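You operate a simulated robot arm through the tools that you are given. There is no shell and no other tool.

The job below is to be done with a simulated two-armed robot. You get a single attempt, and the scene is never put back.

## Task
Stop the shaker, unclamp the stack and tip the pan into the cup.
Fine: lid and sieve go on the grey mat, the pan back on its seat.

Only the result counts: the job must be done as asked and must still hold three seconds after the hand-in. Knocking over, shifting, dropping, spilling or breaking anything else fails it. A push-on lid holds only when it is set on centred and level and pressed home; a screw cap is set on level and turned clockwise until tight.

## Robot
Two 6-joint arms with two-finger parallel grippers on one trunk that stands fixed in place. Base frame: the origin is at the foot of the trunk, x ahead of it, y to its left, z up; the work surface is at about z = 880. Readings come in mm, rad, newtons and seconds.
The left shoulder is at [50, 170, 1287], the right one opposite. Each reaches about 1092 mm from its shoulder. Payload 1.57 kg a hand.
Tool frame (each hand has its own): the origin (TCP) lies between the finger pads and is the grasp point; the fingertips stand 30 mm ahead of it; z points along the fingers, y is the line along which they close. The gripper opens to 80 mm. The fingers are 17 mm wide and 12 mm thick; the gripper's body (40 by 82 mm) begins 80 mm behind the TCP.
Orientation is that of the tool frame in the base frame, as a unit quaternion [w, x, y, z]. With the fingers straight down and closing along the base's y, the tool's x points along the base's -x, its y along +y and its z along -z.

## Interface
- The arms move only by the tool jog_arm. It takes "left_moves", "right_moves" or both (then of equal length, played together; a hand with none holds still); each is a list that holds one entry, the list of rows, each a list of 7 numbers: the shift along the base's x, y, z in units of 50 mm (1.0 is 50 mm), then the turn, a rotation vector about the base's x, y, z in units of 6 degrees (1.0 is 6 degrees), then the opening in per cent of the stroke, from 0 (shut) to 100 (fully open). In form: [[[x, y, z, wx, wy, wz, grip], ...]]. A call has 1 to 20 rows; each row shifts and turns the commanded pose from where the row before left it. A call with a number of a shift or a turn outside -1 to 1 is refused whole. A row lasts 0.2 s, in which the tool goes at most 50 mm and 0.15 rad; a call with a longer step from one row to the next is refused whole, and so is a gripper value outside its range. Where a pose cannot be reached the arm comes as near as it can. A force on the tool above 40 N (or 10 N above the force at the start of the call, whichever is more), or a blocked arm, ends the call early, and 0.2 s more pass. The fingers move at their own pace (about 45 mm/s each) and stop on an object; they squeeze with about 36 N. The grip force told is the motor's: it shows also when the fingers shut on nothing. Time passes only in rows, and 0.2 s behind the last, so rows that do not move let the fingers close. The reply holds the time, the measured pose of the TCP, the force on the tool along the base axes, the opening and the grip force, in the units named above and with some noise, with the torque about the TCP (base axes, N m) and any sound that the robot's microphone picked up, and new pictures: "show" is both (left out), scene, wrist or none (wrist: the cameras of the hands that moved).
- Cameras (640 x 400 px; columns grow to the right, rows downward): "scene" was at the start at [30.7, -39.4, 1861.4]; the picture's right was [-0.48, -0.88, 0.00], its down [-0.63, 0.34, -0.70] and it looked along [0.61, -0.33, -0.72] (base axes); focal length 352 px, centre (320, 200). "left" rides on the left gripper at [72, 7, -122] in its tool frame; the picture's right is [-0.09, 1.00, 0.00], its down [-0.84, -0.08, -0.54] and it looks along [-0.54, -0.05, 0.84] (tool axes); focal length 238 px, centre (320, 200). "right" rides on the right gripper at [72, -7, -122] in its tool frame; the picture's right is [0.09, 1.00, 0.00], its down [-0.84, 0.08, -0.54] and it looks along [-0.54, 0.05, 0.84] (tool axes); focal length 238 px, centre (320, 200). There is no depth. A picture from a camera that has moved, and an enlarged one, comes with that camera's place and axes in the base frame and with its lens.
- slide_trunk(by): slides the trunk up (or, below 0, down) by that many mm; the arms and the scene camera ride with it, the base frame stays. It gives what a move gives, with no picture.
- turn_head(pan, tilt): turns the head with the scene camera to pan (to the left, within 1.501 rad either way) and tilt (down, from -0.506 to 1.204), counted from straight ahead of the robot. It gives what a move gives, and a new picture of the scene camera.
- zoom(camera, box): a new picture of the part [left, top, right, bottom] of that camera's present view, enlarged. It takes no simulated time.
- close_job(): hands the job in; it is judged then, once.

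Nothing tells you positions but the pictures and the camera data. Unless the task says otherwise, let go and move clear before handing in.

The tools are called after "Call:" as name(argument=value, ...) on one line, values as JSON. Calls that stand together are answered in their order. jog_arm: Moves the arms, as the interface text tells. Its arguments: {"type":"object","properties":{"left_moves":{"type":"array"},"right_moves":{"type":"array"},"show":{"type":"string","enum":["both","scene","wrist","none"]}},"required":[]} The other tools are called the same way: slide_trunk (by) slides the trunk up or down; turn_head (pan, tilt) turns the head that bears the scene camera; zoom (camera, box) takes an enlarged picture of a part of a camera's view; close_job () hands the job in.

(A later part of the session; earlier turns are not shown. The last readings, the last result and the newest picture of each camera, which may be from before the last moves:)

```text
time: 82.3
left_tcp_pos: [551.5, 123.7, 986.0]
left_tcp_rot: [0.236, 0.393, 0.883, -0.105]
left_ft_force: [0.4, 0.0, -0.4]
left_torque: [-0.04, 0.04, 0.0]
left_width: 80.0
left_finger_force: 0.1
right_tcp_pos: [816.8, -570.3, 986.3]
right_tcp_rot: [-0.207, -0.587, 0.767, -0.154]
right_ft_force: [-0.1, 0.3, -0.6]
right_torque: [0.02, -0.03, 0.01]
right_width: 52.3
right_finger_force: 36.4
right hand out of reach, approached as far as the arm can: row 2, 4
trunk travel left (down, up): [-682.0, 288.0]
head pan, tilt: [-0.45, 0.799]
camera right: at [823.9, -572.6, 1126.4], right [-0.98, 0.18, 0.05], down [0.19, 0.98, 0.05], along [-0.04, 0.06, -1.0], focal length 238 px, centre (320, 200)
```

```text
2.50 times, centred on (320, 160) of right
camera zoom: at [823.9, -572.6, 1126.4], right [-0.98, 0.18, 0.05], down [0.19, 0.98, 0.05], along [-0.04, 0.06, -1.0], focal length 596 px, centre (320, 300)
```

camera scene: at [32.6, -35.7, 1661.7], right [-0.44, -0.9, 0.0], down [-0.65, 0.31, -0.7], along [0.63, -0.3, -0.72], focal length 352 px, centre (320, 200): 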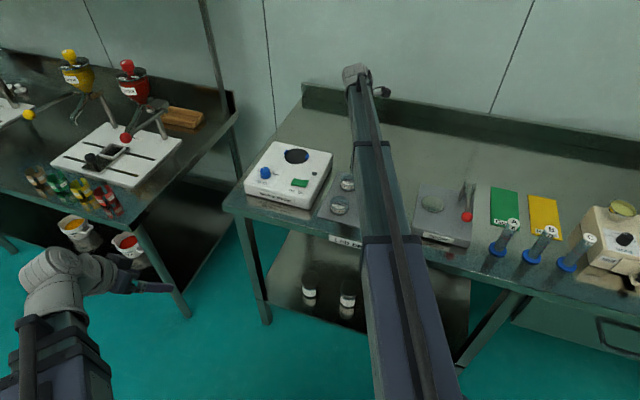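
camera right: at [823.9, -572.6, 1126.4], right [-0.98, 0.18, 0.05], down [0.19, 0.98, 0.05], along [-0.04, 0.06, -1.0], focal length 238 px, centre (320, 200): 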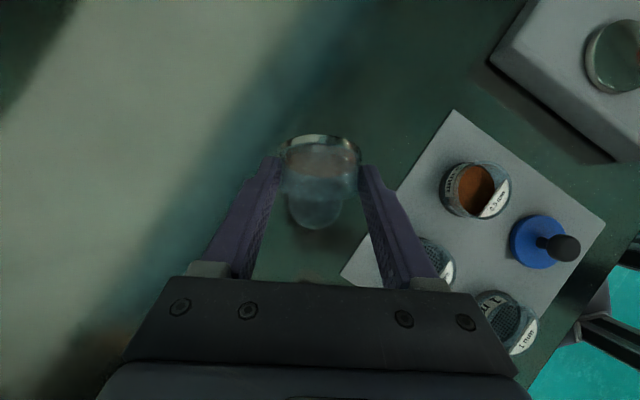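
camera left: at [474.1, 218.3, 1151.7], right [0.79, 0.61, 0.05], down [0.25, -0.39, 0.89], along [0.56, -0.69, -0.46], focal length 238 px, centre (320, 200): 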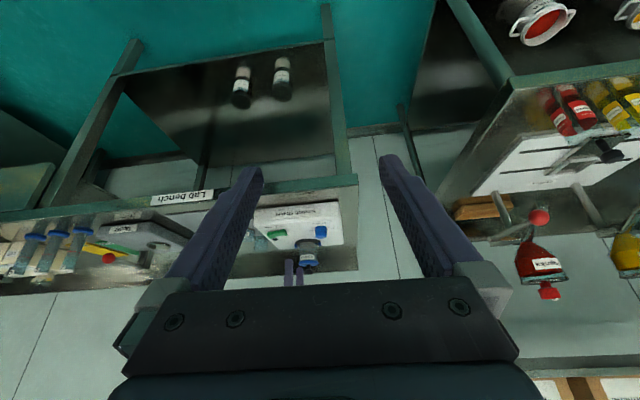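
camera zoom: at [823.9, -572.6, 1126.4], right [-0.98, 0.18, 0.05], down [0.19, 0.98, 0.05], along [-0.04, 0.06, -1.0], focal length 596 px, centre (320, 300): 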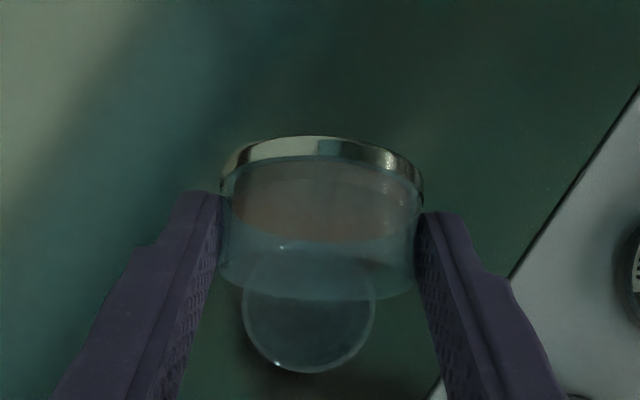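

Still nothing has flowed, and the cup is centred under the lip. I'll lower and tip on toward 82°.

Call:
slide_trunk(by=-15)

Call:
jog_arm(right_moves=[[[0.0062, 0.0226, 0, -0.241, 0.066, 0, 0], [0.0062, 0.0226, 0, -0.241, 0.066, 0, 0], [0.0062, 0.0226, 0, -0.241, 0.066, 0, 0], [0.0062, 0.0226, 0, -0.241, 0.066, 0, 0], [0.0062, 0.0226, 0, -0.241, 0.066, 0, 0]]], show="wrist")

Call:
zoom(camera="right", box=[240, 80, 400, 240])

```text
time: 82.9
left_tcp_pos: [551.5, 123.3, 971.1]
left_tcp_rot: [0.236, 0.393, 0.883, -0.104]
left_ft_force: [0.3, 0.0, -0.1]
left_torque: [0.02, -0.02, 0.02]
left_width: 80.1
left_finger_force: 0.2
right_tcp_pos: [818.6, -568.9, 970.8]
right_tcp_rot: [-0.207, -0.587, 0.767, -0.155]
right_ft_force: [0.3, -0.3, -0.3]
right_torque: [0.02, -0.02, 0.05]
right_width: 52.5
right_finger_force: 36.4
trunk travel left (down, up): [-667.0, 303.0]
head pan, tilt: [-0.45, 0.799]
```

```text
time: 84.1
left_tcp_pos: [551.0, 123.6, 970.1]
left_tcp_rot: [0.235, 0.392, 0.883, -0.105]
left_ft_force: [-0.4, -0.5, -0.8]
left_torque: [-0.02, 0.03, 0.03]
left_width: 80.2
left_finger_force: 0.0
right_tcp_pos: [819.2, -564.1, 986.2]
right_tcp_rot: [-0.257, -0.575, 0.753, -0.193]
right_ft_force: [0.3, -0.8, -0.7]
right_torque: [0.0, 0.0, -0.01]
right_width: 52.6
right_finger_force: 36.1
right hand out of reach, approached as far as the arm can: row 1, 2, 3, 4, 5
trunk travel left (down, up): [-667.0, 303.0]
head pan, tilt: [-0.45, 0.799]
camera right: at [830.1, -549.6, 1126.4], right [-0.98, 0.19, 0.06], down [0.19, 0.98, -0.08], along [-0.07, -0.07, -0.99], focal length 238 px, centre (320, 200)
```

right: 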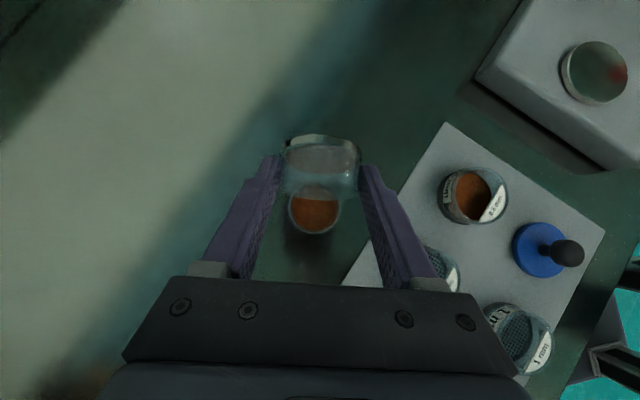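

```text
2.50 times, centred on (320, 160) of right
camera zoom: at [830.1, -549.6, 1126.4], right [-0.98, 0.19, 0.06], down [0.19, 0.98, -0.08], along [-0.07, -0.07, -0.99], focal length 596 px, centre (320, 300)
```

zoom: 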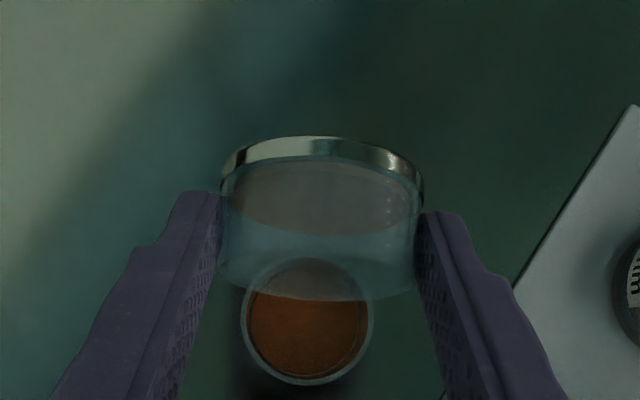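

Powder is now falling into the cup. I'll lower, keep tipping slowly to 90° and let it run.

Call:
slide_trunk(by=-14)

Call:
jog_arm(right_moves=[[[0.0062, 0.0226, 0, -0.241, 0.066, 0, 0], [0.0062, 0.0226, 0, -0.241, 0.066, 0, 0], [0.0062, 0.0226, 0, -0.241, 0.066, 0, 0], [0.0062, 0.0226, 0, -0.241, 0.066, 0, 0], [0.0062, 0.0226, 0, -0.241, 0.066, 0, 0]]], show="both")

Call:
zoom(camera="right", box=[240, 80, 400, 240])

Call:
zoom(camera="scene", box=[325, 120, 405, 220])

```text
time: 84.7
left_tcp_pos: [551.5, 123.7, 957.3]
left_tcp_rot: [0.236, 0.393, 0.883, -0.103]
left_ft_force: [-0.3, -0.8, -0.2]
left_torque: [0.0, -0.04, -0.01]
left_width: 80.1
left_finger_force: 0.1
right_tcp_pos: [819.6, -563.7, 973.0]
right_tcp_rot: [-0.257, -0.575, 0.752, -0.194]
right_ft_force: [-0.1, 0.0, -0.7]
right_torque: [0.02, 0.01, -0.01]
right_width: 52.2
right_finger_force: 35.4
trunk travel left (down, up): [-653.0, 317.0]
head pan, tilt: [-0.45, 0.799]
```

```text
time: 85.9
left_tcp_pos: [551.4, 123.5, 957.4]
left_tcp_rot: [0.237, 0.392, 0.883, -0.103]
left_ft_force: [-0.1, 0.5, -0.3]
left_torque: [-0.01, 0.0, 0.01]
left_width: 80.2
left_finger_force: 0.1
right_tcp_pos: [820.8, -558.5, 992.3]
right_tcp_rot: [-0.305, -0.562, 0.734, -0.23]
right_ft_force: [-0.5, 0.5, -0.6]
right_torque: [0.01, -0.02, 0.03]
right_width: 52.3
right_finger_force: 35.8
right hand out of reach, approached as far as the arm can: row 1, 2, 3, 4, 5
trunk travel left (down, up): [-653.0, 317.0]
head pan, tilt: [-0.45, 0.799]
camera scene: at [32.6, -35.7, 1611.7], right [-0.44, -0.9, 0.0], down [-0.65, 0.31, -0.7], along [0.63, -0.3, -0.72], focal length 352 px, centre (320, 200)
camera right: at [836.5, -526.9, 1127.8], right [-0.98, 0.2, 0.07], down [0.18, 0.96, -0.21], along [-0.11, -0.19, -0.98], focal length 238 px, centre (320, 200)
```

scene: 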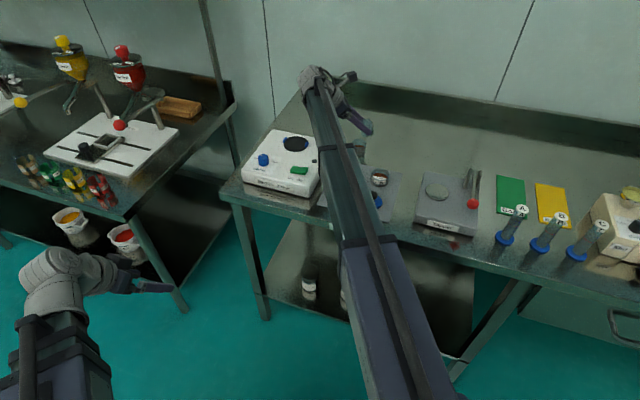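
right: 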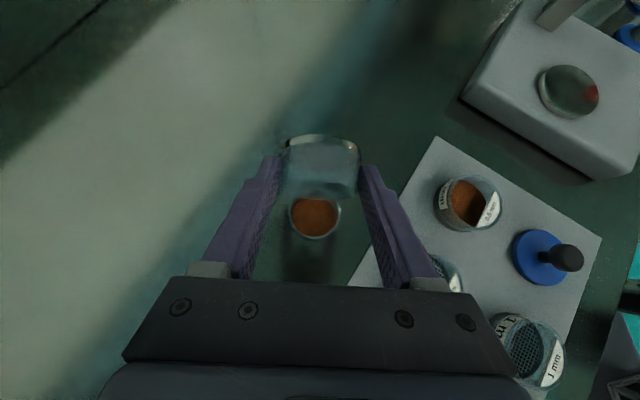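

```text
2.50 times, centred on (320, 160) of right
camera zoom: at [836.5, -526.9, 1127.8], right [-0.98, 0.2, 0.07], down [0.18, 0.96, -0.21], along [-0.11, -0.19, -0.98], focal length 596 px, centre (320, 300)
```

zoom: 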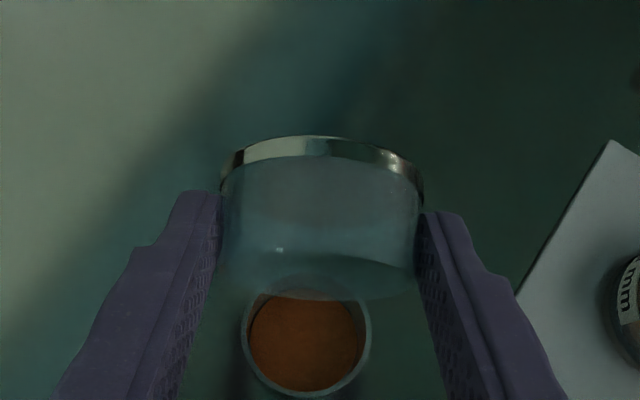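

```text
4.00 times, centred on (365, 170) of scene
camera zoom: at [32.6, -35.7, 1611.7], right [-0.44, -0.9, 0.0], down [-0.65, 0.31, -0.7], along [0.63, -0.3, -0.72], focal length 1408 px, centre (140, 320)
```

zoom: 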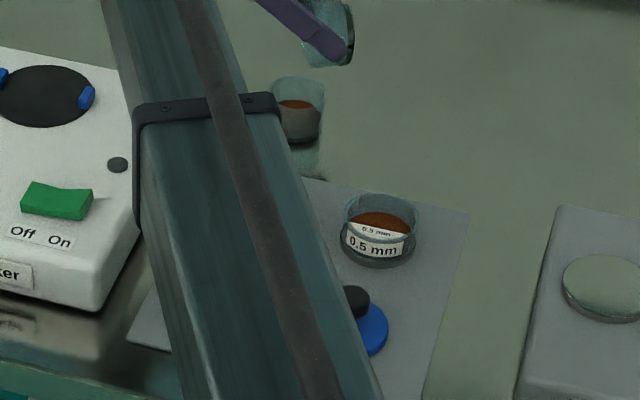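

The cup now holds the powder and the pan looks almost clear. I'll tip further past 90° to make sure nothing is left in it.

Call:
slide_trunk(by=-18)

Call:
jog_arm(right_moves=[[[0.0062, 0.0226, 0, -0.241, 0.066, 0, 0], [0.0062, 0.0226, 0, -0.241, 0.066, 0, 0], [0.0062, 0.0226, 0, -0.241, 0.066, 0, 0], [0.0062, 0.0226, 0, -0.241, 0.066, 0, 0], [0.0062, 0.0226, 0, -0.241, 0.066, 0, 0]]], show="none")

Call:
slide_trunk(by=-20)

Call:
jog_arm(right_moves=[[[0.0062, 0.0226, 0, -0.241, 0.066, 0, 0], [0.0062, 0.0226, 0, -0.241, 0.066, 0, 0], [0.0062, 0.0226, 0, -0.241, 0.066, 0, 0], [0.0062, 0.0226, 0, -0.241, 0.066, 0, 0], [0.0062, 0.0226, 0, -0.241, 0.066, 0, 0], [0, 0, 0, 0, 0, 0, 0], [0, 0, 0, 0, 0, 0, 0]]], show="both")

Call:
zoom(camera="right", box=[240, 80, 400, 250])

Call:
zoom(camera="scene", box=[335, 100, 395, 180])

```text
time: 86.6
left_tcp_pos: [552.0, 124.9, 938.9]
left_tcp_rot: [0.235, 0.393, 0.883, -0.105]
left_ft_force: [0.6, 0.0, -0.8]
left_torque: [0.02, 0.0, -0.01]
left_width: 80.0
left_finger_force: 0.1
right_tcp_pos: [820.1, -558.3, 974.6]
right_tcp_rot: [-0.305, -0.561, 0.735, -0.229]
right_ft_force: [0.5, 0.3, 0.1]
right_torque: [0.02, -0.02, -0.01]
right_width: 52.3
right_finger_force: 35.9
trunk travel left (down, up): [-635.0, 335.0]
head pan, tilt: [-0.45, 0.799]
```

```text
time: 87.8
left_tcp_pos: [551.7, 123.6, 939.3]
left_tcp_rot: [0.236, 0.393, 0.883, -0.104]
left_ft_force: [0.9, 0.3, 0.2]
left_torque: [-0.03, -0.03, 0.02]
left_width: 80.1
left_finger_force: 0.0
right_tcp_pos: [821.5, -553.7, 994.8]
right_tcp_rot: [-0.351, -0.546, 0.713, -0.266]
right_ft_force: [0.4, -0.3, -0.3]
right_torque: [0.02, 0.0, 0.0]
right_width: 52.1
right_finger_force: 36.1
right hand out of reach, approached as far as the arm can: row 1, 2, 3, 4, 5
trunk travel left (down, up): [-635.0, 335.0]
head pan, tilt: [-0.45, 0.799]
```

```text
time: 88.4
left_tcp_pos: [551.6, 124.1, 919.2]
left_tcp_rot: [0.235, 0.393, 0.883, -0.104]
left_ft_force: [0.1, -0.3, -0.7]
left_torque: [-0.03, -0.03, -0.03]
left_width: 80.0
left_finger_force: 0.1
right_tcp_pos: [821.5, -553.4, 975.5]
right_tcp_rot: [-0.352, -0.545, 0.714, -0.265]
right_ft_force: [0.7, 0.7, -0.6]
right_torque: [0.05, -0.02, -0.01]
right_width: 52.4
right_finger_force: 36.1
trunk travel left (down, up): [-615.0, 355.0]
head pan, tilt: [-0.45, 0.799]
```

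```text
time: 90.0
left_tcp_pos: [552.2, 123.9, 918.0]
left_tcp_rot: [0.236, 0.393, 0.883, -0.104]
left_ft_force: [-0.3, -0.4, -0.5]
left_torque: [0.03, 0.02, 0.0]
left_width: 79.9
left_finger_force: 0.1
right_tcp_pos: [823.6, -548.2, 998.4]
right_tcp_rot: [-0.398, -0.527, 0.688, -0.301]
right_ft_force: [1.1, 0.0, -0.5]
right_torque: [0.03, -0.01, 0.01]
right_width: 52.2
right_finger_force: 35.8
right hand out of reach, approached as far as the arm can: row 1, 2, 3, 4, 5
trunk travel left (down, up): [-615.0, 355.0]
head pan, tilt: [-0.45, 0.799]
camera scene: at [32.6, -35.8, 1573.7], right [-0.44, -0.9, 0.0], down [-0.65, 0.31, -0.7], along [0.63, -0.3, -0.72], focal length 352 px, centre (320, 200)
camera right: at [848.3, -483.1, 1121.1], right [-0.97, 0.22, 0.08], down [0.16, 0.88, -0.45], along [-0.17, -0.42, -0.89], focal length 238 px, centre (320, 200)
```

scene: 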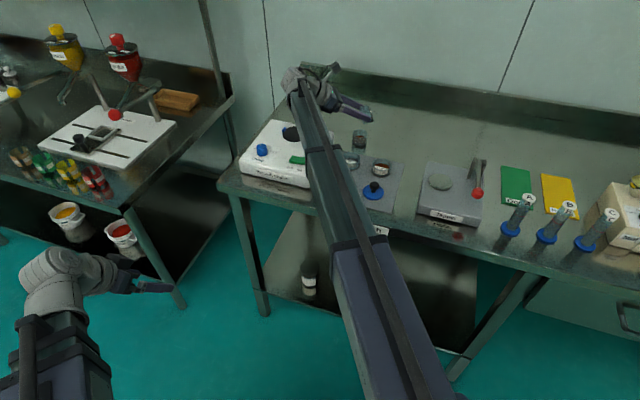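
right: 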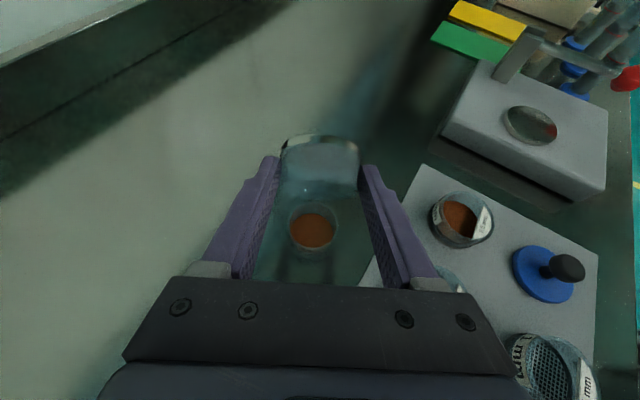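

```text
2.35 times, centred on (320, 165) of right
camera zoom: at [848.3, -483.1, 1121.1], right [-0.97, 0.22, 0.08], down [0.16, 0.88, -0.45], along [-0.17, -0.42, -0.89], focal length 561 px, centre (320, 282)
```

zoom: 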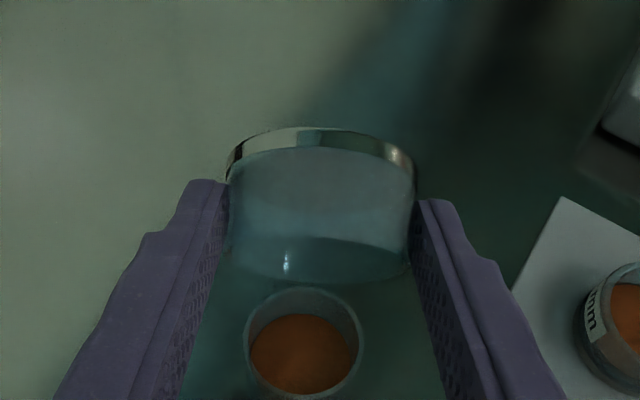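

```text
5.00 times, centred on (365, 140) of scene
camera zoom: at [32.6, -35.8, 1573.7], right [-0.44, -0.9, 0.0], down [-0.65, 0.31, -0.7], along [0.63, -0.3, -0.72], focal length 1760 px, centre (95, 500)
```

zoom: 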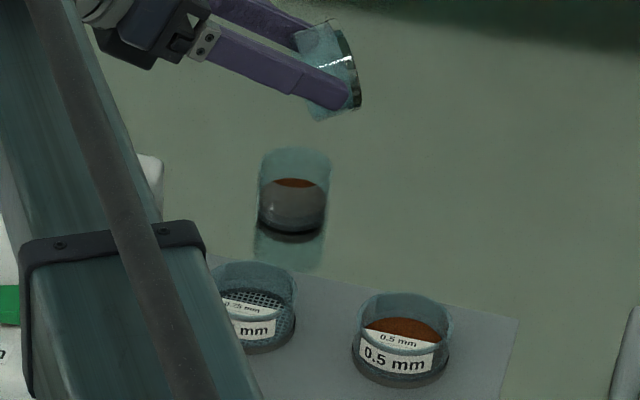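

The cup holds all the visible powder and the pan looks clear. For certainty I'll tip a bit more, to 120°, over the cup.

Call:
slide_trunk(by=-22)

Call:
jog_arm(right_moves=[[[0.0055, 0.02, 0, -0.241, 0.066, 0, 0], [0.0055, 0.02, 0, -0.241, 0.066, 0, 0], [0.0055, 0.02, 0, -0.241, 0.066, 0, 0], [0.0055, 0.02, 0, -0.241, 0.066, 0, 0], [0.0055, 0.02, 0, -0.241, 0.066, 0, 0], [0.0055, 0.02, 0, -0.241, 0.066, 0, 0], [0.0055, 0.02, 0, -0.241, 0.066, 0, 0], [0.0055, 0.02, 0, -0.241, 0.066, 0, 0], [0.0055, 0.02, 0, -0.241, 0.066, 0, 0], [0.0055, 0.02, 0, -0.241, 0.066, 0, 0], [0, 0, 0, 0, 0, 0, 0], [0, 0, 0, 0, 0, 0, 0], [0, 0, 0, 0, 0, 0, 0]]], show="both")

Call:
zoom(camera="right", box=[240, 80, 400, 280])

Call:
zoom(camera="scene", box=[335, 90, 395, 170])

```text
time: 90.7
left_tcp_pos: [551.4, 123.3, 897.6]
left_tcp_rot: [0.235, 0.393, 0.883, -0.105]
left_ft_force: [-0.2, -0.6, 0.5]
left_torque: [-0.03, 0.0, 0.03]
left_width: 80.0
left_finger_force: 0.1
right_tcp_pos: [823.5, -547.7, 977.0]
right_tcp_rot: [-0.398, -0.526, 0.689, -0.3]
right_ft_force: [-0.8, -0.5, 0.0]
right_torque: [0.01, -0.04, -0.02]
right_width: 52.3
right_finger_force: 36.4
trunk travel left (down, up): [-593.0, 377.0]
head pan, tilt: [-0.45, 0.799]
```

```text
time: 93.5
left_tcp_pos: [551.9, 123.2, 896.8]
left_tcp_rot: [0.236, 0.393, 0.883, -0.104]
left_ft_force: [0.4, 0.6, -0.3]
left_torque: [0.0, 0.0, 0.0]
left_width: 80.0
left_finger_force: 0.0
right_tcp_pos: [828.0, -538.2, 1030.3]
right_tcp_rot: [-0.483, -0.483, 0.632, -0.365]
right_ft_force: [-0.7, 0.4, -0.6]
right_torque: [0.03, 0.01, 0.0]
right_width: 52.3
right_finger_force: 36.3
right hand out of reach, approached as far as the arm can: row 1, 2, 3, 4, 5, 6, 7, 8, 9, 10
trunk travel left (down, up): [-593.0, 377.0]
head pan, tilt: [-0.45, 0.799]
camera scene: at [32.6, -35.8, 1551.7], right [-0.44, -0.9, 0.0], down [-0.65, 0.31, -0.7], along [0.63, -0.3, -0.72], focal length 352 px, centre (320, 200)
camera right: at [859.1, -445.1, 1129.6], right [-0.97, 0.24, 0.09], down [0.12, 0.74, -0.66], along [-0.23, -0.63, -0.74], focal length 238 px, centre (320, 200)
```

scene: 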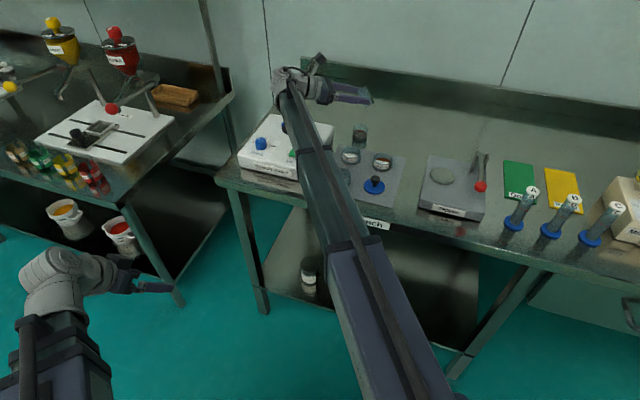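
right: 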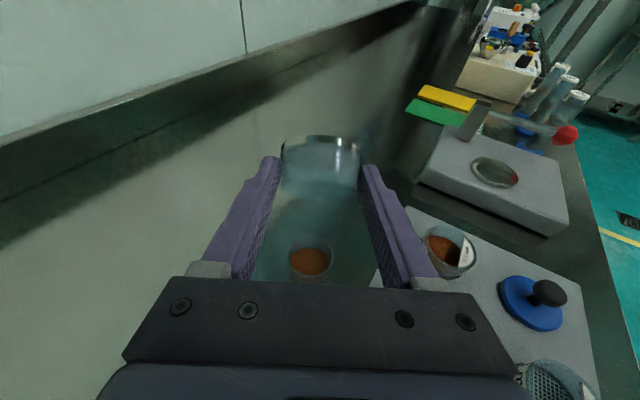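

```text
2.00 times, centred on (320, 180) of right
camera zoom: at [859.1, -445.1, 1129.6], right [-0.97, 0.24, 0.09], down [0.12, 0.74, -0.66], along [-0.23, -0.63, -0.74], focal length 477 px, centre (320, 240)
```

zoom: 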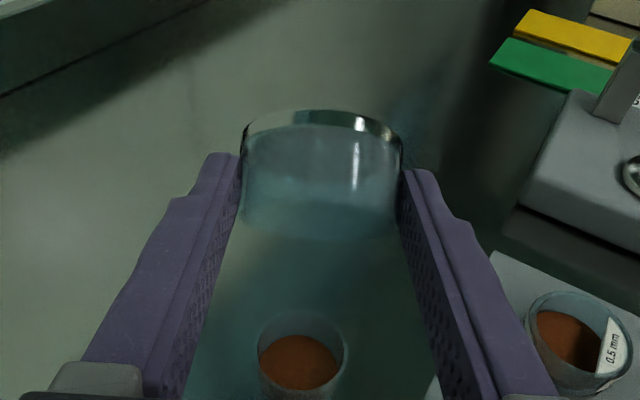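

```text
5.00 times, centred on (365, 130) of scene
camera zoom: at [32.6, -35.8, 1551.7], right [-0.44, -0.9, 0.0], down [-0.65, 0.31, -0.7], along [0.63, -0.3, -0.72], focal length 1760 px, centre (95, 550)
```

zoom: 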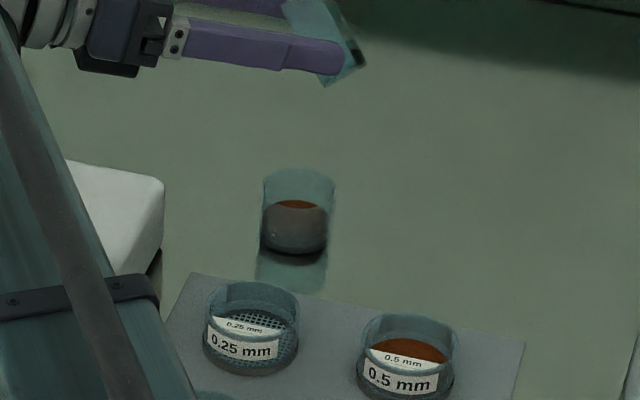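

The pan is empty and the powder is in the cup, with none on the bench. I'll raise the trunk to get room, then roll the pan back upright.

Call:
slide_trunk(by=145)

Call:
jog_arm(right_moves=[[[-0.068, -0.019, 0, 0.964, -0.265, 0, 0], [-0.068, -0.019, 0, 0.964, -0.265, 0, 0], [-0.068, -0.019, 0, 0.964, -0.265, 0, 0], [-0.068, -0.019, 0, 0.964, -0.265, 0, 0], [-0.068, -0.019, 0, 0.964, -0.265, 0, 0], [-0.068, -0.019, 0, 0.964, -0.265, 0, 0], [-0.068, -0.019, 0, 0.964, -0.265, 0, 0], [-0.068, -0.019, 0, 0.964, -0.265, 0, 0], [-0.068, -0.019, 0, 0.964, -0.265, 0, 0], [-0.068, -0.019, 0, 0.964, -0.265, 0, 0]]], show="scene")

```text
time: 95.2
left_tcp_pos: [552.0, 123.9, 1042.6]
left_tcp_rot: [0.236, 0.393, 0.883, -0.105]
left_ft_force: [0.3, -0.4, 0.0]
left_torque: [0.0, -0.01, 0.02]
left_width: 80.0
left_finger_force: 0.1
right_tcp_pos: [826.9, -538.4, 1174.1]
right_tcp_rot: [-0.484, -0.483, 0.632, -0.366]
right_ft_force: [-0.3, 0.3, -0.2]
right_torque: [-0.03, 0.03, -0.02]
right_width: 52.3
right_finger_force: 36.1
trunk travel left (down, up): [-738.0, 232.0]
head pan, tilt: [-0.45, 0.799]
```

```text
time: 97.4
left_tcp_pos: [550.7, 122.9, 1042.9]
left_tcp_rot: [0.236, 0.393, 0.883, -0.104]
left_ft_force: [0.3, 0.8, 0.0]
left_torque: [0.01, 0.0, -0.01]
left_width: 80.3
left_finger_force: 0.0
right_tcp_pos: [792.3, -546.8, 1020.2]
right_tcp_rot: [-0.101, -0.603, 0.788, -0.074]
right_ft_force: [0.5, -0.3, -0.3]
right_torque: [0.03, -0.03, -0.03]
right_width: 52.4
right_finger_force: 36.0
right hand out of reach, approached as far as the arm can: row 1, 2, 3, 4, 5, 6, 7, 8, 9, 10
trunk travel left (down, up): [-738.0, 232.0]
head pan, tilt: [-0.45, 0.799]
camera scene: at [32.4, -36.1, 1696.7], right [-0.44, -0.9, 0.0], down [-0.65, 0.31, -0.7], along [0.63, -0.3, -0.72], focal length 352 px, centre (320, 200)
```

scene: 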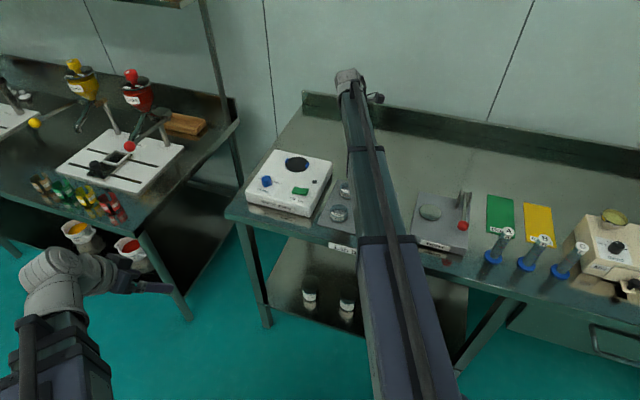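

Half way back, the pan is at about 60° and well above the cup. I'll finish the roll to upright.

Call:
jog_arm(right_moves=[[[-0.068, -0.019, 0, 0.964, -0.265, 0, 0], [-0.068, -0.019, 0, 0.964, -0.265, 0, 0], [-0.068, -0.019, 0, 0.964, -0.265, 0, 0], [-0.068, -0.019, 0, 0.964, -0.265, 0, 0], [-0.068, -0.019, 0, 0.964, -0.265, 0, 0], [-0.068, -0.019, 0, 0.964, -0.265, 0, 0], [-0.068, -0.019, 0, 0.964, -0.265, 0, 0], [-0.068, -0.019, 0, 0.964, -0.265, 0, 0], [-0.068, -0.019, 0, 0.964, -0.265, 0, 0], [-0.068, -0.019, 0, 0.964, -0.265, 0, 0], [0, 0, 0, 0, 0, 0, 0]]], show="both")

Call:
zoom(camera="scene", box=[325, 100, 405, 210])

```text
time: 99.8
left_tcp_pos: [551.4, 123.5, 1041.0]
left_tcp_rot: [0.236, 0.392, 0.883, -0.104]
left_ft_force: [0.6, -0.2, 0.3]
left_torque: [0.0, -0.01, 0.01]
left_width: 79.9
left_finger_force: 0.1
right_tcp_pos: [758.0, -555.7, 1078.5]
right_tcp_rot: [0.306, -0.562, 0.732, 0.234]
right_ft_force: [0.0, -0.1, -1.2]
right_torque: [-0.01, -0.02, 0.02]
right_width: 52.5
right_finger_force: 36.0
right hand out of reach, approached as far as the arm can: row 1, 5, 6, 7, 8, 9, 10
trunk travel left (down, up): [-738.0, 232.0]
head pan, tilt: [-0.45, 0.799]
camera scene: at [32.6, -35.7, 1696.7], right [-0.44, -0.9, 0.0], down [-0.65, 0.31, -0.7], along [0.63, -0.3, -0.72], focal length 352 px, centre (320, 200)
camera right: at [728.6, -690.1, 1111.4], right [-0.98, 0.2, -0.07], down [-0.02, 0.22, 0.98], along [0.21, 0.96, -0.21], focal length 238 px, centre (320, 200)
```

scene: 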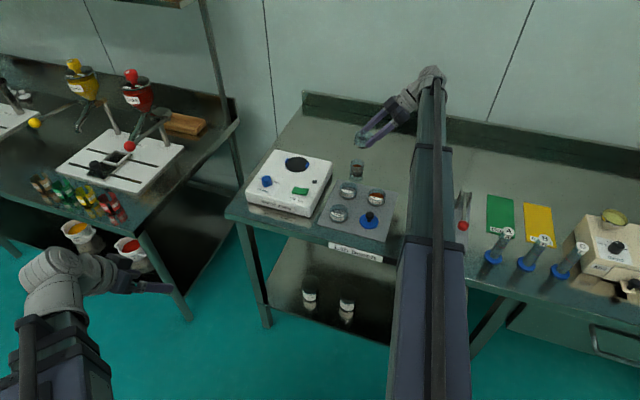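
right: 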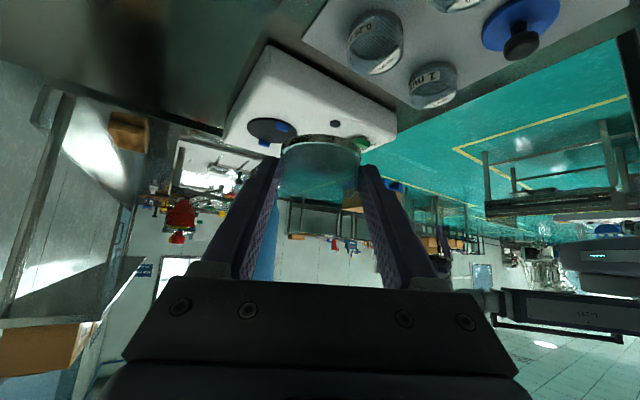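

```text
3.64 times, centred on (365, 155) of scene
camera zoom: at [32.6, -35.7, 1696.7], right [-0.44, -0.9, 0.0], down [-0.65, 0.31, -0.7], along [0.63, -0.3, -0.72], focal length 1280 px, centre (156, 364)
```

zoom: 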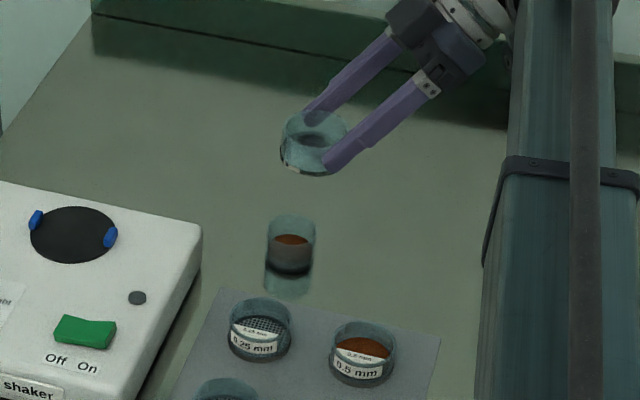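

The pan is upright and empty, and the cup stands undisturbed with the powder. I'll carry the pan back over its seat by the reversed path, with a small position correction from the camera readout.

Call:
jog_arm(right_moves=[[[0.032, 0.006, 0, 0, 0, -0.15, 0], [0.15, 0.24, 0, 0, 0, -0.3, 0], [0.2, 0.325, 0, 0, 0, -0.45, 0], [0.2, 0.325, 0, 0, 0, -0.45, 0], [0.2, 0.325, 0, 0, 0, -0.45, 0], [0.2, 0.325, 0, 0, 0, -0.45, 0], [0.2, 0.325, 0, 0, 0, -0.45, 0], [0.2, 0.325, 0, 0, 0, -0.45, 0], [0.2, 0.325, 0, 0, 0, -0.45, 0], [0.2, 0.325, 0, 0, 0, -0.45, 0], [0.2, 0.325, 0, 0, 0, -0.45, 0], [0.15, 0.24, 0, 0, 0, -0.3, 0], [0.1, 0.16, 0, 0, 0, -0.2, 0], [0.026, -0.012, 0, 0, 0, 0, 0], [0, 0, 0, 0, 0, 0, 0]]], show="both")

```text
time: 103.0
left_tcp_pos: [551.1, 123.6, 1041.4]
left_tcp_rot: [0.236, 0.392, 0.883, -0.104]
left_ft_force: [-0.3, -0.2, 0.0]
left_torque: [0.01, 0.0, 0.01]
left_width: 80.0
left_finger_force: 0.0
right_tcp_pos: [870.9, -379.8, 1078.0]
right_tcp_rot: [0.356, -0.353, 0.853, 0.146]
right_ft_force: [-0.1, -0.5, -0.3]
right_torque: [-0.02, 0.0, 0.01]
right_width: 52.4
right_finger_force: 35.9
trunk travel left (down, up): [-738.0, 232.0]
head pan, tilt: [-0.45, 0.799]
camera scene: at [32.5, -35.7, 1696.7], right [-0.44, -0.9, 0.0], down [-0.65, 0.31, -0.7], along [0.63, -0.3, -0.72], focal length 352 px, centre (320, 200)
camera right: at [778.3, -480.0, 1111.4], right [-0.75, 0.66, -0.07], down [0.09, 0.2, 0.98], along [0.66, 0.72, -0.21], focal length 238 px, centre (320, 200)
```

scene: 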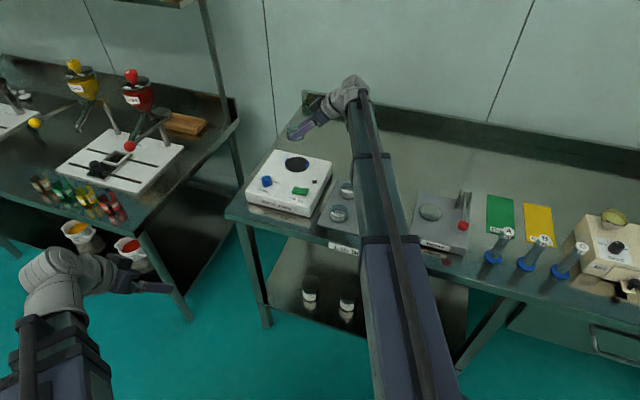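
right: 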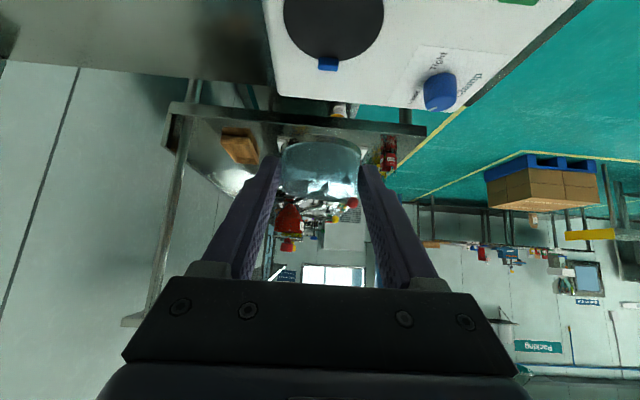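

I'm within a millimetre of the pick-up position. I'll apply the small correction, lower to 12 mm above the seat, and compare with the earlier view at the same height.

Call:
jog_arm(right_moves=[[[0.016, 0.013, 0, 0, 0, 0, 0], [0, 0, 0, 0, 0, 0, 0]]], show="none")

Call:
slide_trunk(by=-99)

Call:
zoom(camera="right", box=[220, 60, 420, 240])

```text
time: 103.6
left_tcp_pos: [552.0, 123.5, 1042.7]
left_tcp_rot: [0.236, 0.392, 0.883, -0.104]
left_ft_force: [-0.3, -0.9, -0.2]
left_torque: [-0.01, -0.03, -0.02]
left_width: 80.2
left_finger_force: 0.1
right_tcp_pos: [871.1, -378.6, 1077.0]
right_tcp_rot: [0.356, -0.353, 0.853, 0.147]
right_ft_force: [-0.7, 0.4, 0.0]
right_torque: [-0.01, 0.06, -0.03]
right_width: 52.3
right_finger_force: 35.9
trunk travel left (down, up): [-738.0, 232.0]
head pan, tilt: [-0.45, 0.799]
```

```text
time: 104.9
left_tcp_pos: [552.0, 124.7, 943.3]
left_tcp_rot: [0.236, 0.392, 0.883, -0.104]
left_ft_force: [-0.1, -1.0, 0.0]
left_torque: [0.02, 0.03, 0.02]
left_width: 80.1
left_finger_force: 0.1
right_tcp_pos: [872.8, -379.2, 979.6]
right_tcp_rot: [0.356, -0.353, 0.853, 0.146]
right_ft_force: [-0.3, 0.0, -1.1]
right_torque: [0.03, 0.01, 0.0]
right_width: 52.1
right_finger_force: 35.6
trunk travel left (down, up): [-639.0, 331.0]
head pan, tilt: [-0.45, 0.799]
```

```text
2.22 times, centred on (320, 150) of right
camera zoom: at [778.9, -479.5, 1012.5], right [-0.75, 0.66, -0.07], down [0.09, 0.2, 0.98], along [0.66, 0.72, -0.21], focal length 530 px, centre (320, 311)
```

zoom: 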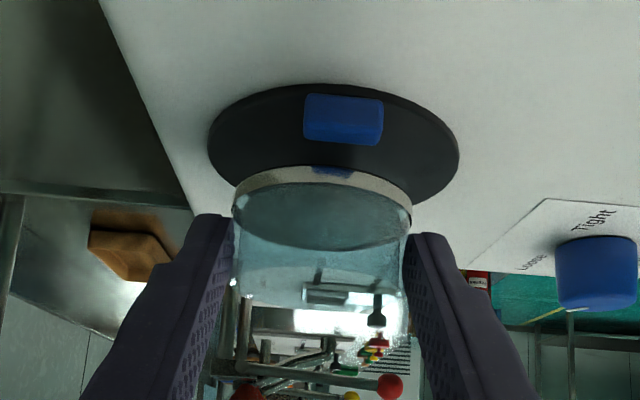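

The view matches the pick-up view to within a millimetre or so, with about 0.3° extra tilt. I'll take that tilt out and ease the pan down to its seat.

Call:
jog_arm(right_moves=[[[0, 0, 0, -0.035, 0.035, 0, 0], [0, 0, 0, 0, 0, 0, 0]]], show="none")

Call:
slide_trunk(by=-8)

Call:
zoom(camera="right", box=[220, 60, 420, 240])

```text
time: 105.5
left_tcp_pos: [551.8, 124.3, 942.2]
left_tcp_rot: [0.236, 0.392, 0.883, -0.103]
left_ft_force: [-0.8, 0.3, 0.2]
left_torque: [-0.01, 0.03, 0.01]
left_width: 79.8
left_finger_force: 0.1
right_tcp_pos: [871.9, -378.6, 979.0]
right_tcp_rot: [0.354, -0.354, 0.853, 0.147]
right_ft_force: [-0.1, 0.2, -0.5]
right_torque: [0.0, 0.03, -0.01]
right_width: 52.1
right_finger_force: 35.6
trunk travel left (down, up): [-639.0, 331.0]
head pan, tilt: [-0.45, 0.799]
```

```text
time: 106.1
left_tcp_pos: [551.6, 122.8, 936.2]
left_tcp_rot: [0.236, 0.393, 0.883, -0.104]
left_ft_force: [-0.1, 0.7, -0.6]
left_torque: [-0.01, 0.02, 0.03]
left_width: 79.8
left_finger_force: 0.0
right_tcp_pos: [872.5, -379.1, 970.9]
right_tcp_rot: [0.354, -0.354, 0.853, 0.147]
right_ft_force: [-0.1, -1.1, 0.1]
right_torque: [-0.02, 0.0, -0.01]
right_width: 52.3
right_finger_force: 36.2
trunk travel left (down, up): [-631.0, 339.0]
head pan, tilt: [-0.45, 0.799]
```

```text
2.22 times, centred on (320, 150) of right
camera zoom: at [779.0, -479.3, 1004.4], right [-0.75, 0.66, -0.07], down [0.09, 0.2, 0.97], along [0.66, 0.72, -0.21], focal length 530 px, centre (320, 311)
```

zoom: 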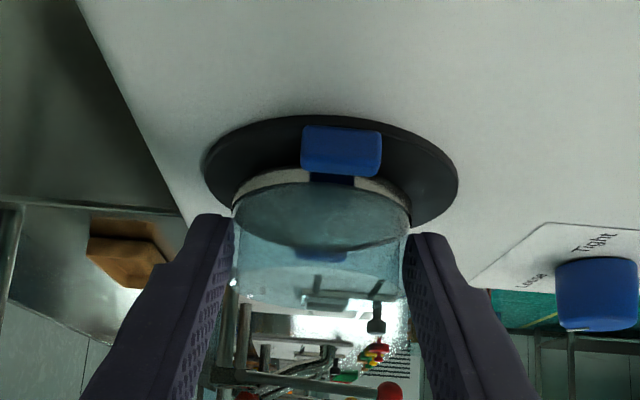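

The pan is about 4 mm above its seat, and the camera readout matches the pick-up readout. I'll go on down gently.

Call:
slide_trunk(by=-3)

Call:
slide_trunk(by=-1)

Call:
zoom(camera="right", box=[220, 60, 420, 240])

```text
time: 106.6
left_tcp_pos: [551.6, 123.6, 932.0]
left_tcp_rot: [0.235, 0.393, 0.883, -0.103]
left_ft_force: [-0.8, 0.3, -0.5]
left_torque: [0.05, -0.01, -0.01]
left_width: 79.9
left_finger_force: 0.0
right_tcp_pos: [871.7, -378.9, 966.7]
right_tcp_rot: [0.355, -0.353, 0.854, 0.146]
right_ft_force: [0.0, -0.8, -0.9]
right_torque: [-0.04, 0.01, 0.02]
right_width: 52.5
right_finger_force: 35.7
trunk travel left (down, up): [-628.0, 342.0]
head pan, tilt: [-0.45, 0.799]
```

```text
time: 107.1
left_tcp_pos: [550.7, 124.3, 931.3]
left_tcp_rot: [0.236, 0.393, 0.882, -0.105]
left_ft_force: [0.0, -0.4, -0.8]
left_torque: [-0.01, -0.01, 0.01]
left_width: 80.0
left_finger_force: 0.1
right_tcp_pos: [871.8, -378.7, 967.0]
right_tcp_rot: [0.355, -0.353, 0.853, 0.146]
right_ft_force: [1.7, -2.0, 6.1]
right_torque: [0.12, -0.03, -0.01]
right_width: 52.4
right_finger_force: 35.9
trunk travel left (down, up): [-627.0, 343.0]
head pan, tilt: [-0.45, 0.799]
```

```text
2.22 times, centred on (320, 150) of right
camera zoom: at [778.9, -479.3, 1000.9], right [-0.75, 0.66, -0.07], down [0.09, 0.2, 0.98], along [0.66, 0.72, -0.21], focal length 530 px, centre (320, 311)
```

zoom: 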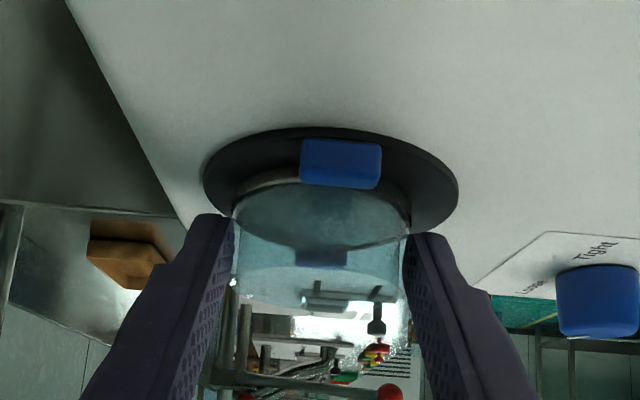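

The pan touches its seat with 6 N at exactly the pick-up trunk height, and the view matches. I'll open the fingers and look.

Call:
jog_arm(right_moves=[[[0, 0, 0, 0, 0, 0, 75], [0, 0, 0, 0, 0, 0, 100], [0, 0, 0, 0, 0, 0, 100], [0, 0, 0, 0, 0, 0, 100]]], show="wrist")

Call:
zoom(camera="right", box=[220, 60, 420, 240])

```text
time: 108.1
left_tcp_pos: [552.0, 123.2, 930.9]
left_tcp_rot: [0.236, 0.393, 0.883, -0.105]
left_ft_force: [-0.2, -0.5, -0.2]
left_torque: [-0.02, 0.01, -0.02]
left_width: 80.0
left_finger_force: 0.0
right_tcp_pos: [871.9, -377.4, 966.2]
right_tcp_rot: [0.354, -0.354, 0.853, 0.146]
right_ft_force: [-1.0, 0.3, 0.0]
right_torque: [0.01, 0.0, -0.02]
right_width: 80.2
right_finger_force: 0.1
trunk travel left (down, up): [-627.0, 343.0]
head pan, tilt: [-0.45, 0.799]
camera right: at [779.0, -479.4, 1000.3], right [-0.75, 0.66, -0.07], down [0.09, 0.2, 0.97], along [0.66, 0.72, -0.21], focal length 238 px, centre (320, 200)
```

right: 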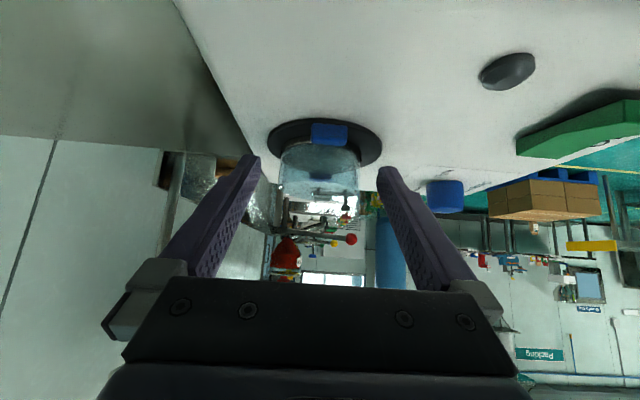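

```text
2.22 times, centred on (320, 150) of right
camera zoom: at [779.0, -479.4, 1000.3], right [-0.75, 0.66, -0.07], down [0.09, 0.2, 0.97], along [0.66, 0.72, -0.21], focal length 530 px, centre (320, 311)
```

zoom: 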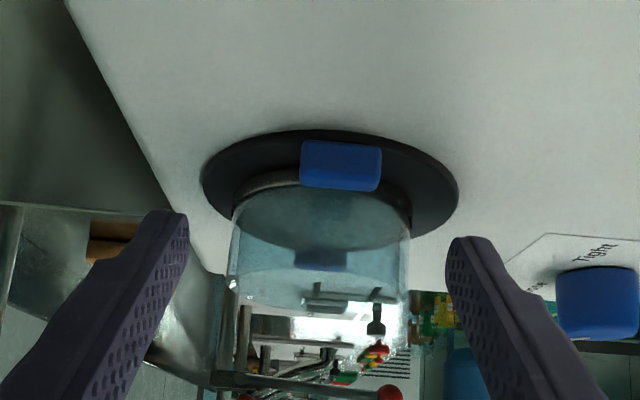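

The pan stands free on its seat. I'll rise straight up, clear of it, and then look from above.

Call:
slide_trunk(by=130)

Call:
jog_arm(right_moves=[[[-0.2, -0.2, 0, -0.663, 0.663, 0, 100], [-0.2, -0.2, 0, -0.663, 0.663, 0, 100], [-0.2, -0.2, 0, -0.663, 0.663, 0, 100], [-0.2, -0.2, 0, -0.663, 0.663, 0, 100], [-0.2, -0.2, 0, -0.663, 0.663, 0, 100], [-0.2, -0.2, 0, -0.663, 0.663, 0, 100], [-0.2, -0.2, 0, -0.663, 0.663, 0, 100], [0, 0, 0, -0.663, 0.663, 0, 100], [0, 0, 0, 0, 0, 0, 100]]], show="both")

Call:
zoom(camera="scene", box=[230, 100, 410, 260])

```text
time: 109.7
left_tcp_pos: [551.5, 123.5, 1059.7]
left_tcp_rot: [0.236, 0.393, 0.883, -0.104]
left_ft_force: [0.7, 0.2, 0.3]
left_torque: [0.01, 0.0, -0.01]
left_width: 80.0
left_finger_force: 0.0
right_tcp_pos: [871.7, -377.7, 1096.8]
right_tcp_rot: [0.355, -0.353, 0.853, 0.146]
right_ft_force: [-0.2, -1.3, -0.9]
right_torque: [-0.01, -0.01, -0.02]
right_width: 80.0
right_finger_force: 0.0
trunk travel left (down, up): [-757.0, 213.0]
head pan, tilt: [-0.45, 0.799]
```

```text
time: 111.7
left_tcp_pos: [551.0, 123.7, 1061.4]
left_tcp_rot: [0.235, 0.393, 0.883, -0.104]
left_ft_force: [0.7, 0.2, 0.4]
left_torque: [0.02, 0.0, 0.03]
left_width: 79.9
left_finger_force: 0.1
right_tcp_pos: [801.8, -448.5, 1032.2]
right_tcp_rot: [0.0, -0.383, 0.924, -0.001]
right_ft_force: [0.0, -0.5, -0.7]
right_torque: [0.0, 0.03, 0.0]
right_width: 80.1
right_finger_force: 0.1
right hand out of reach, approached as far as the arm can: row 1, 2, 3, 4, 5, 6, 7
trunk travel left (down, up): [-757.0, 213.0]
head pan, tilt: [-0.45, 0.799]
camera scene: at [32.2, -36.0, 1715.8], right [-0.44, -0.9, 0.0], down [-0.65, 0.31, -0.7], along [0.63, -0.3, -0.72], focal length 352 px, centre (320, 200)
camera right: at [754.9, -503.2, 1152.6], right [-0.77, 0.64, 0.0], down [0.54, 0.65, 0.54], along [0.35, 0.41, -0.84], focal length 238 px, centre (320, 200)
```

scene: 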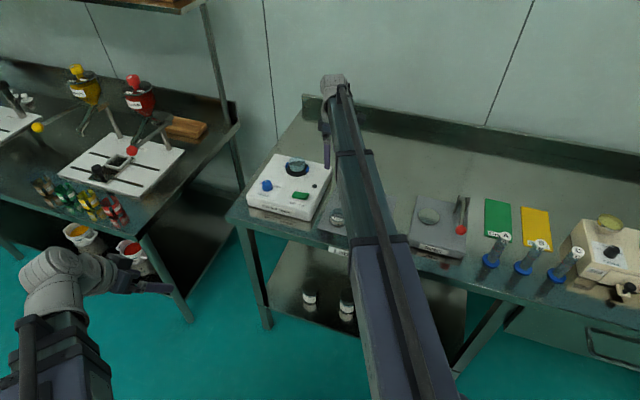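
right: 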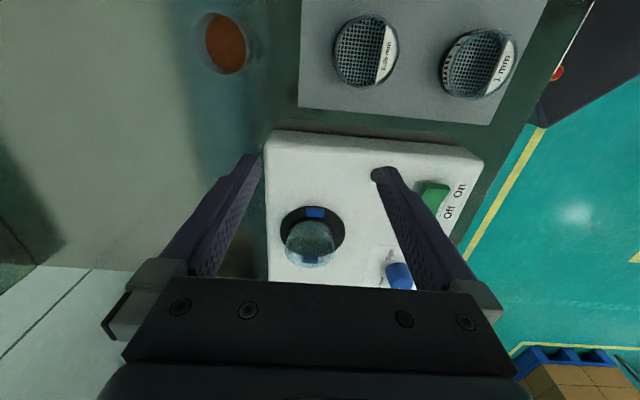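

```text
2.50 times, centred on (320, 180) of scene
camera zoom: at [32.2, -36.0, 1715.8], right [-0.44, -0.9, 0.0], down [-0.65, 0.31, -0.7], along [0.63, -0.3, -0.72], focal length 880 px, centre (320, 250)
```

zoom: 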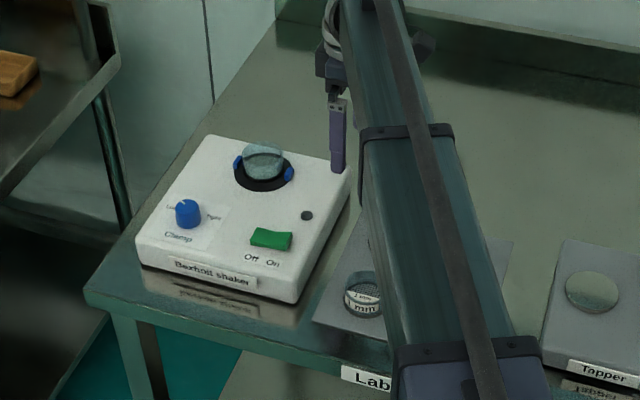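

The pan sits between the clamp pads. I'll take a close look at it, then withdraw the right arm to its starting area for a full check.

Call:
zoom(camera="right", box=[260, 180, 370, 280])

Call:
zoom(camera="right", box=[170, 0, 310, 110])

Call:
slide_trunk(by=60)

Call:
jog_arm(right_moves=[[[-0.9, -0.1, 0, 0, 0, 0, 100], [-0.9, -0.1, 0, 0, 0, 0, 100], [-0.9, -0.1, 0, 0, 0, 0, 100], [-0.9, -0.1, 0, 0, 0, 0, 100], [-0.9, -0.2, 0, 0, 0, 0, 100], [-0.9, -0.2, 0, 0, 0, 0, 100], [-0.9, -0.3, 0, 0, 0, 0, 100], [-0.5, -0.6, 0, 0, 0, 0, 100], [-0.3, -0.6, 0, 0, 0, 0, 100]]], show="both")

```text
4.00 times, centred on (315, 230) of right
camera zoom: at [754.9, -503.2, 1152.6], right [-0.77, 0.64, 0.0], down [0.54, 0.65, 0.54], along [0.35, 0.41, -0.84], focal length 953 px, centre (340, 80)
```

zoom: 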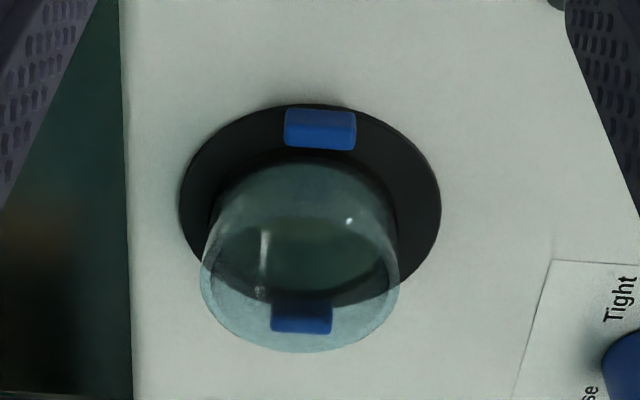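

```text
3.64 times, centred on (240, 55) of right
camera zoom: at [754.9, -503.2, 1152.6], right [-0.77, 0.64, 0.0], down [0.54, 0.65, 0.54], along [0.35, 0.41, -0.84], focal length 867 px, centre (611, 727)
```

zoom: 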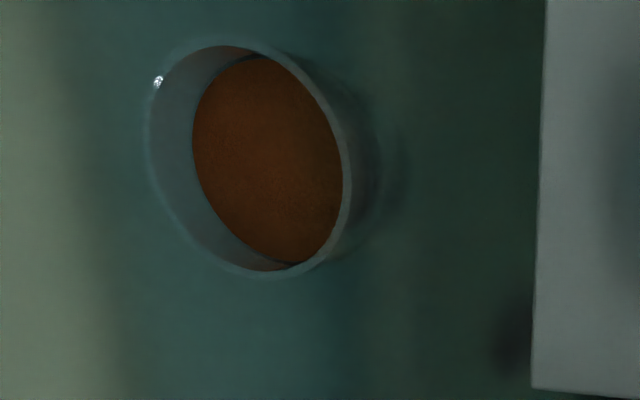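

```text
time: 112.7
left_tcp_pos: [552.0, 123.4, 1120.1]
left_tcp_rot: [0.236, 0.392, 0.883, -0.105]
left_ft_force: [0.2, 0.3, 0.5]
left_torque: [-0.01, -0.02, 0.01]
left_width: 79.9
left_finger_force: 0.1
right_tcp_pos: [801.7, -447.8, 1091.6]
right_tcp_rot: [0.0, -0.383, 0.924, 0.0]
right_ft_force: [0.1, -0.2, -0.3]
right_torque: [-0.02, -0.03, 0.0]
right_width: 80.1
right_finger_force: 0.0
trunk travel left (down, up): [-817.0, 153.0]
head pan, tilt: [-0.45, 0.799]
```

```text
time: 114.7
left_tcp_pos: [551.2, 123.5, 1121.0]
left_tcp_rot: [0.235, 0.393, 0.883, -0.104]
left_ft_force: [0.4, 0.3, -0.1]
left_torque: [0.0, -0.02, 0.0]
left_width: 79.8
left_finger_force: 0.1
right_tcp_pos: [447.4, -562.1, 1091.7]
right_tcp_rot: [0.002, -0.383, 0.924, 0.0]
right_ft_force: [-0.6, -0.8, 0.0]
right_torque: [0.01, -0.01, -0.05]
right_width: 79.8
right_finger_force: 0.0
trunk travel left (down, up): [-817.0, 153.0]
head pan, tilt: [-0.45, 0.799]
camera scene: at [32.1, -36.2, 1775.7], right [-0.44, -0.9, 0.0], down [-0.65, 0.31, -0.7], along [0.63, -0.3, -0.72], focal length 352 px, centre (320, 200)
camera right: at [400.6, -618.1, 1212.4], right [-0.77, 0.64, 0.0], down [0.54, 0.65, 0.54], along [0.35, 0.42, -0.84], focal length 238 px, centre (320, 200)
```

scene: 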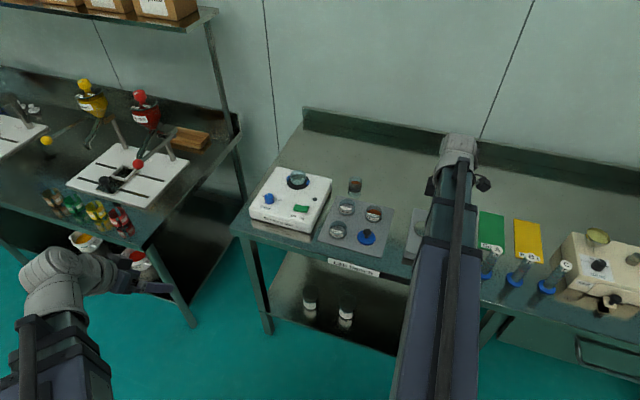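
right: 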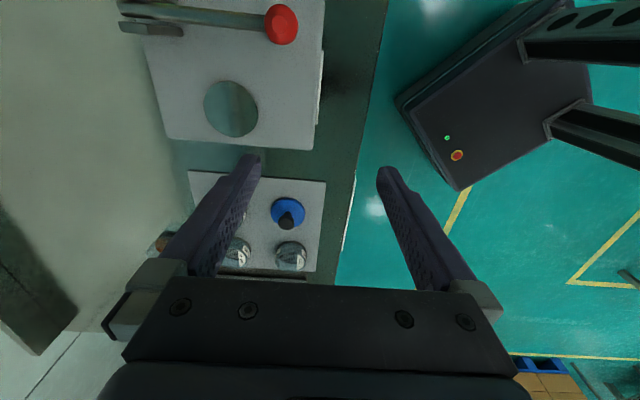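

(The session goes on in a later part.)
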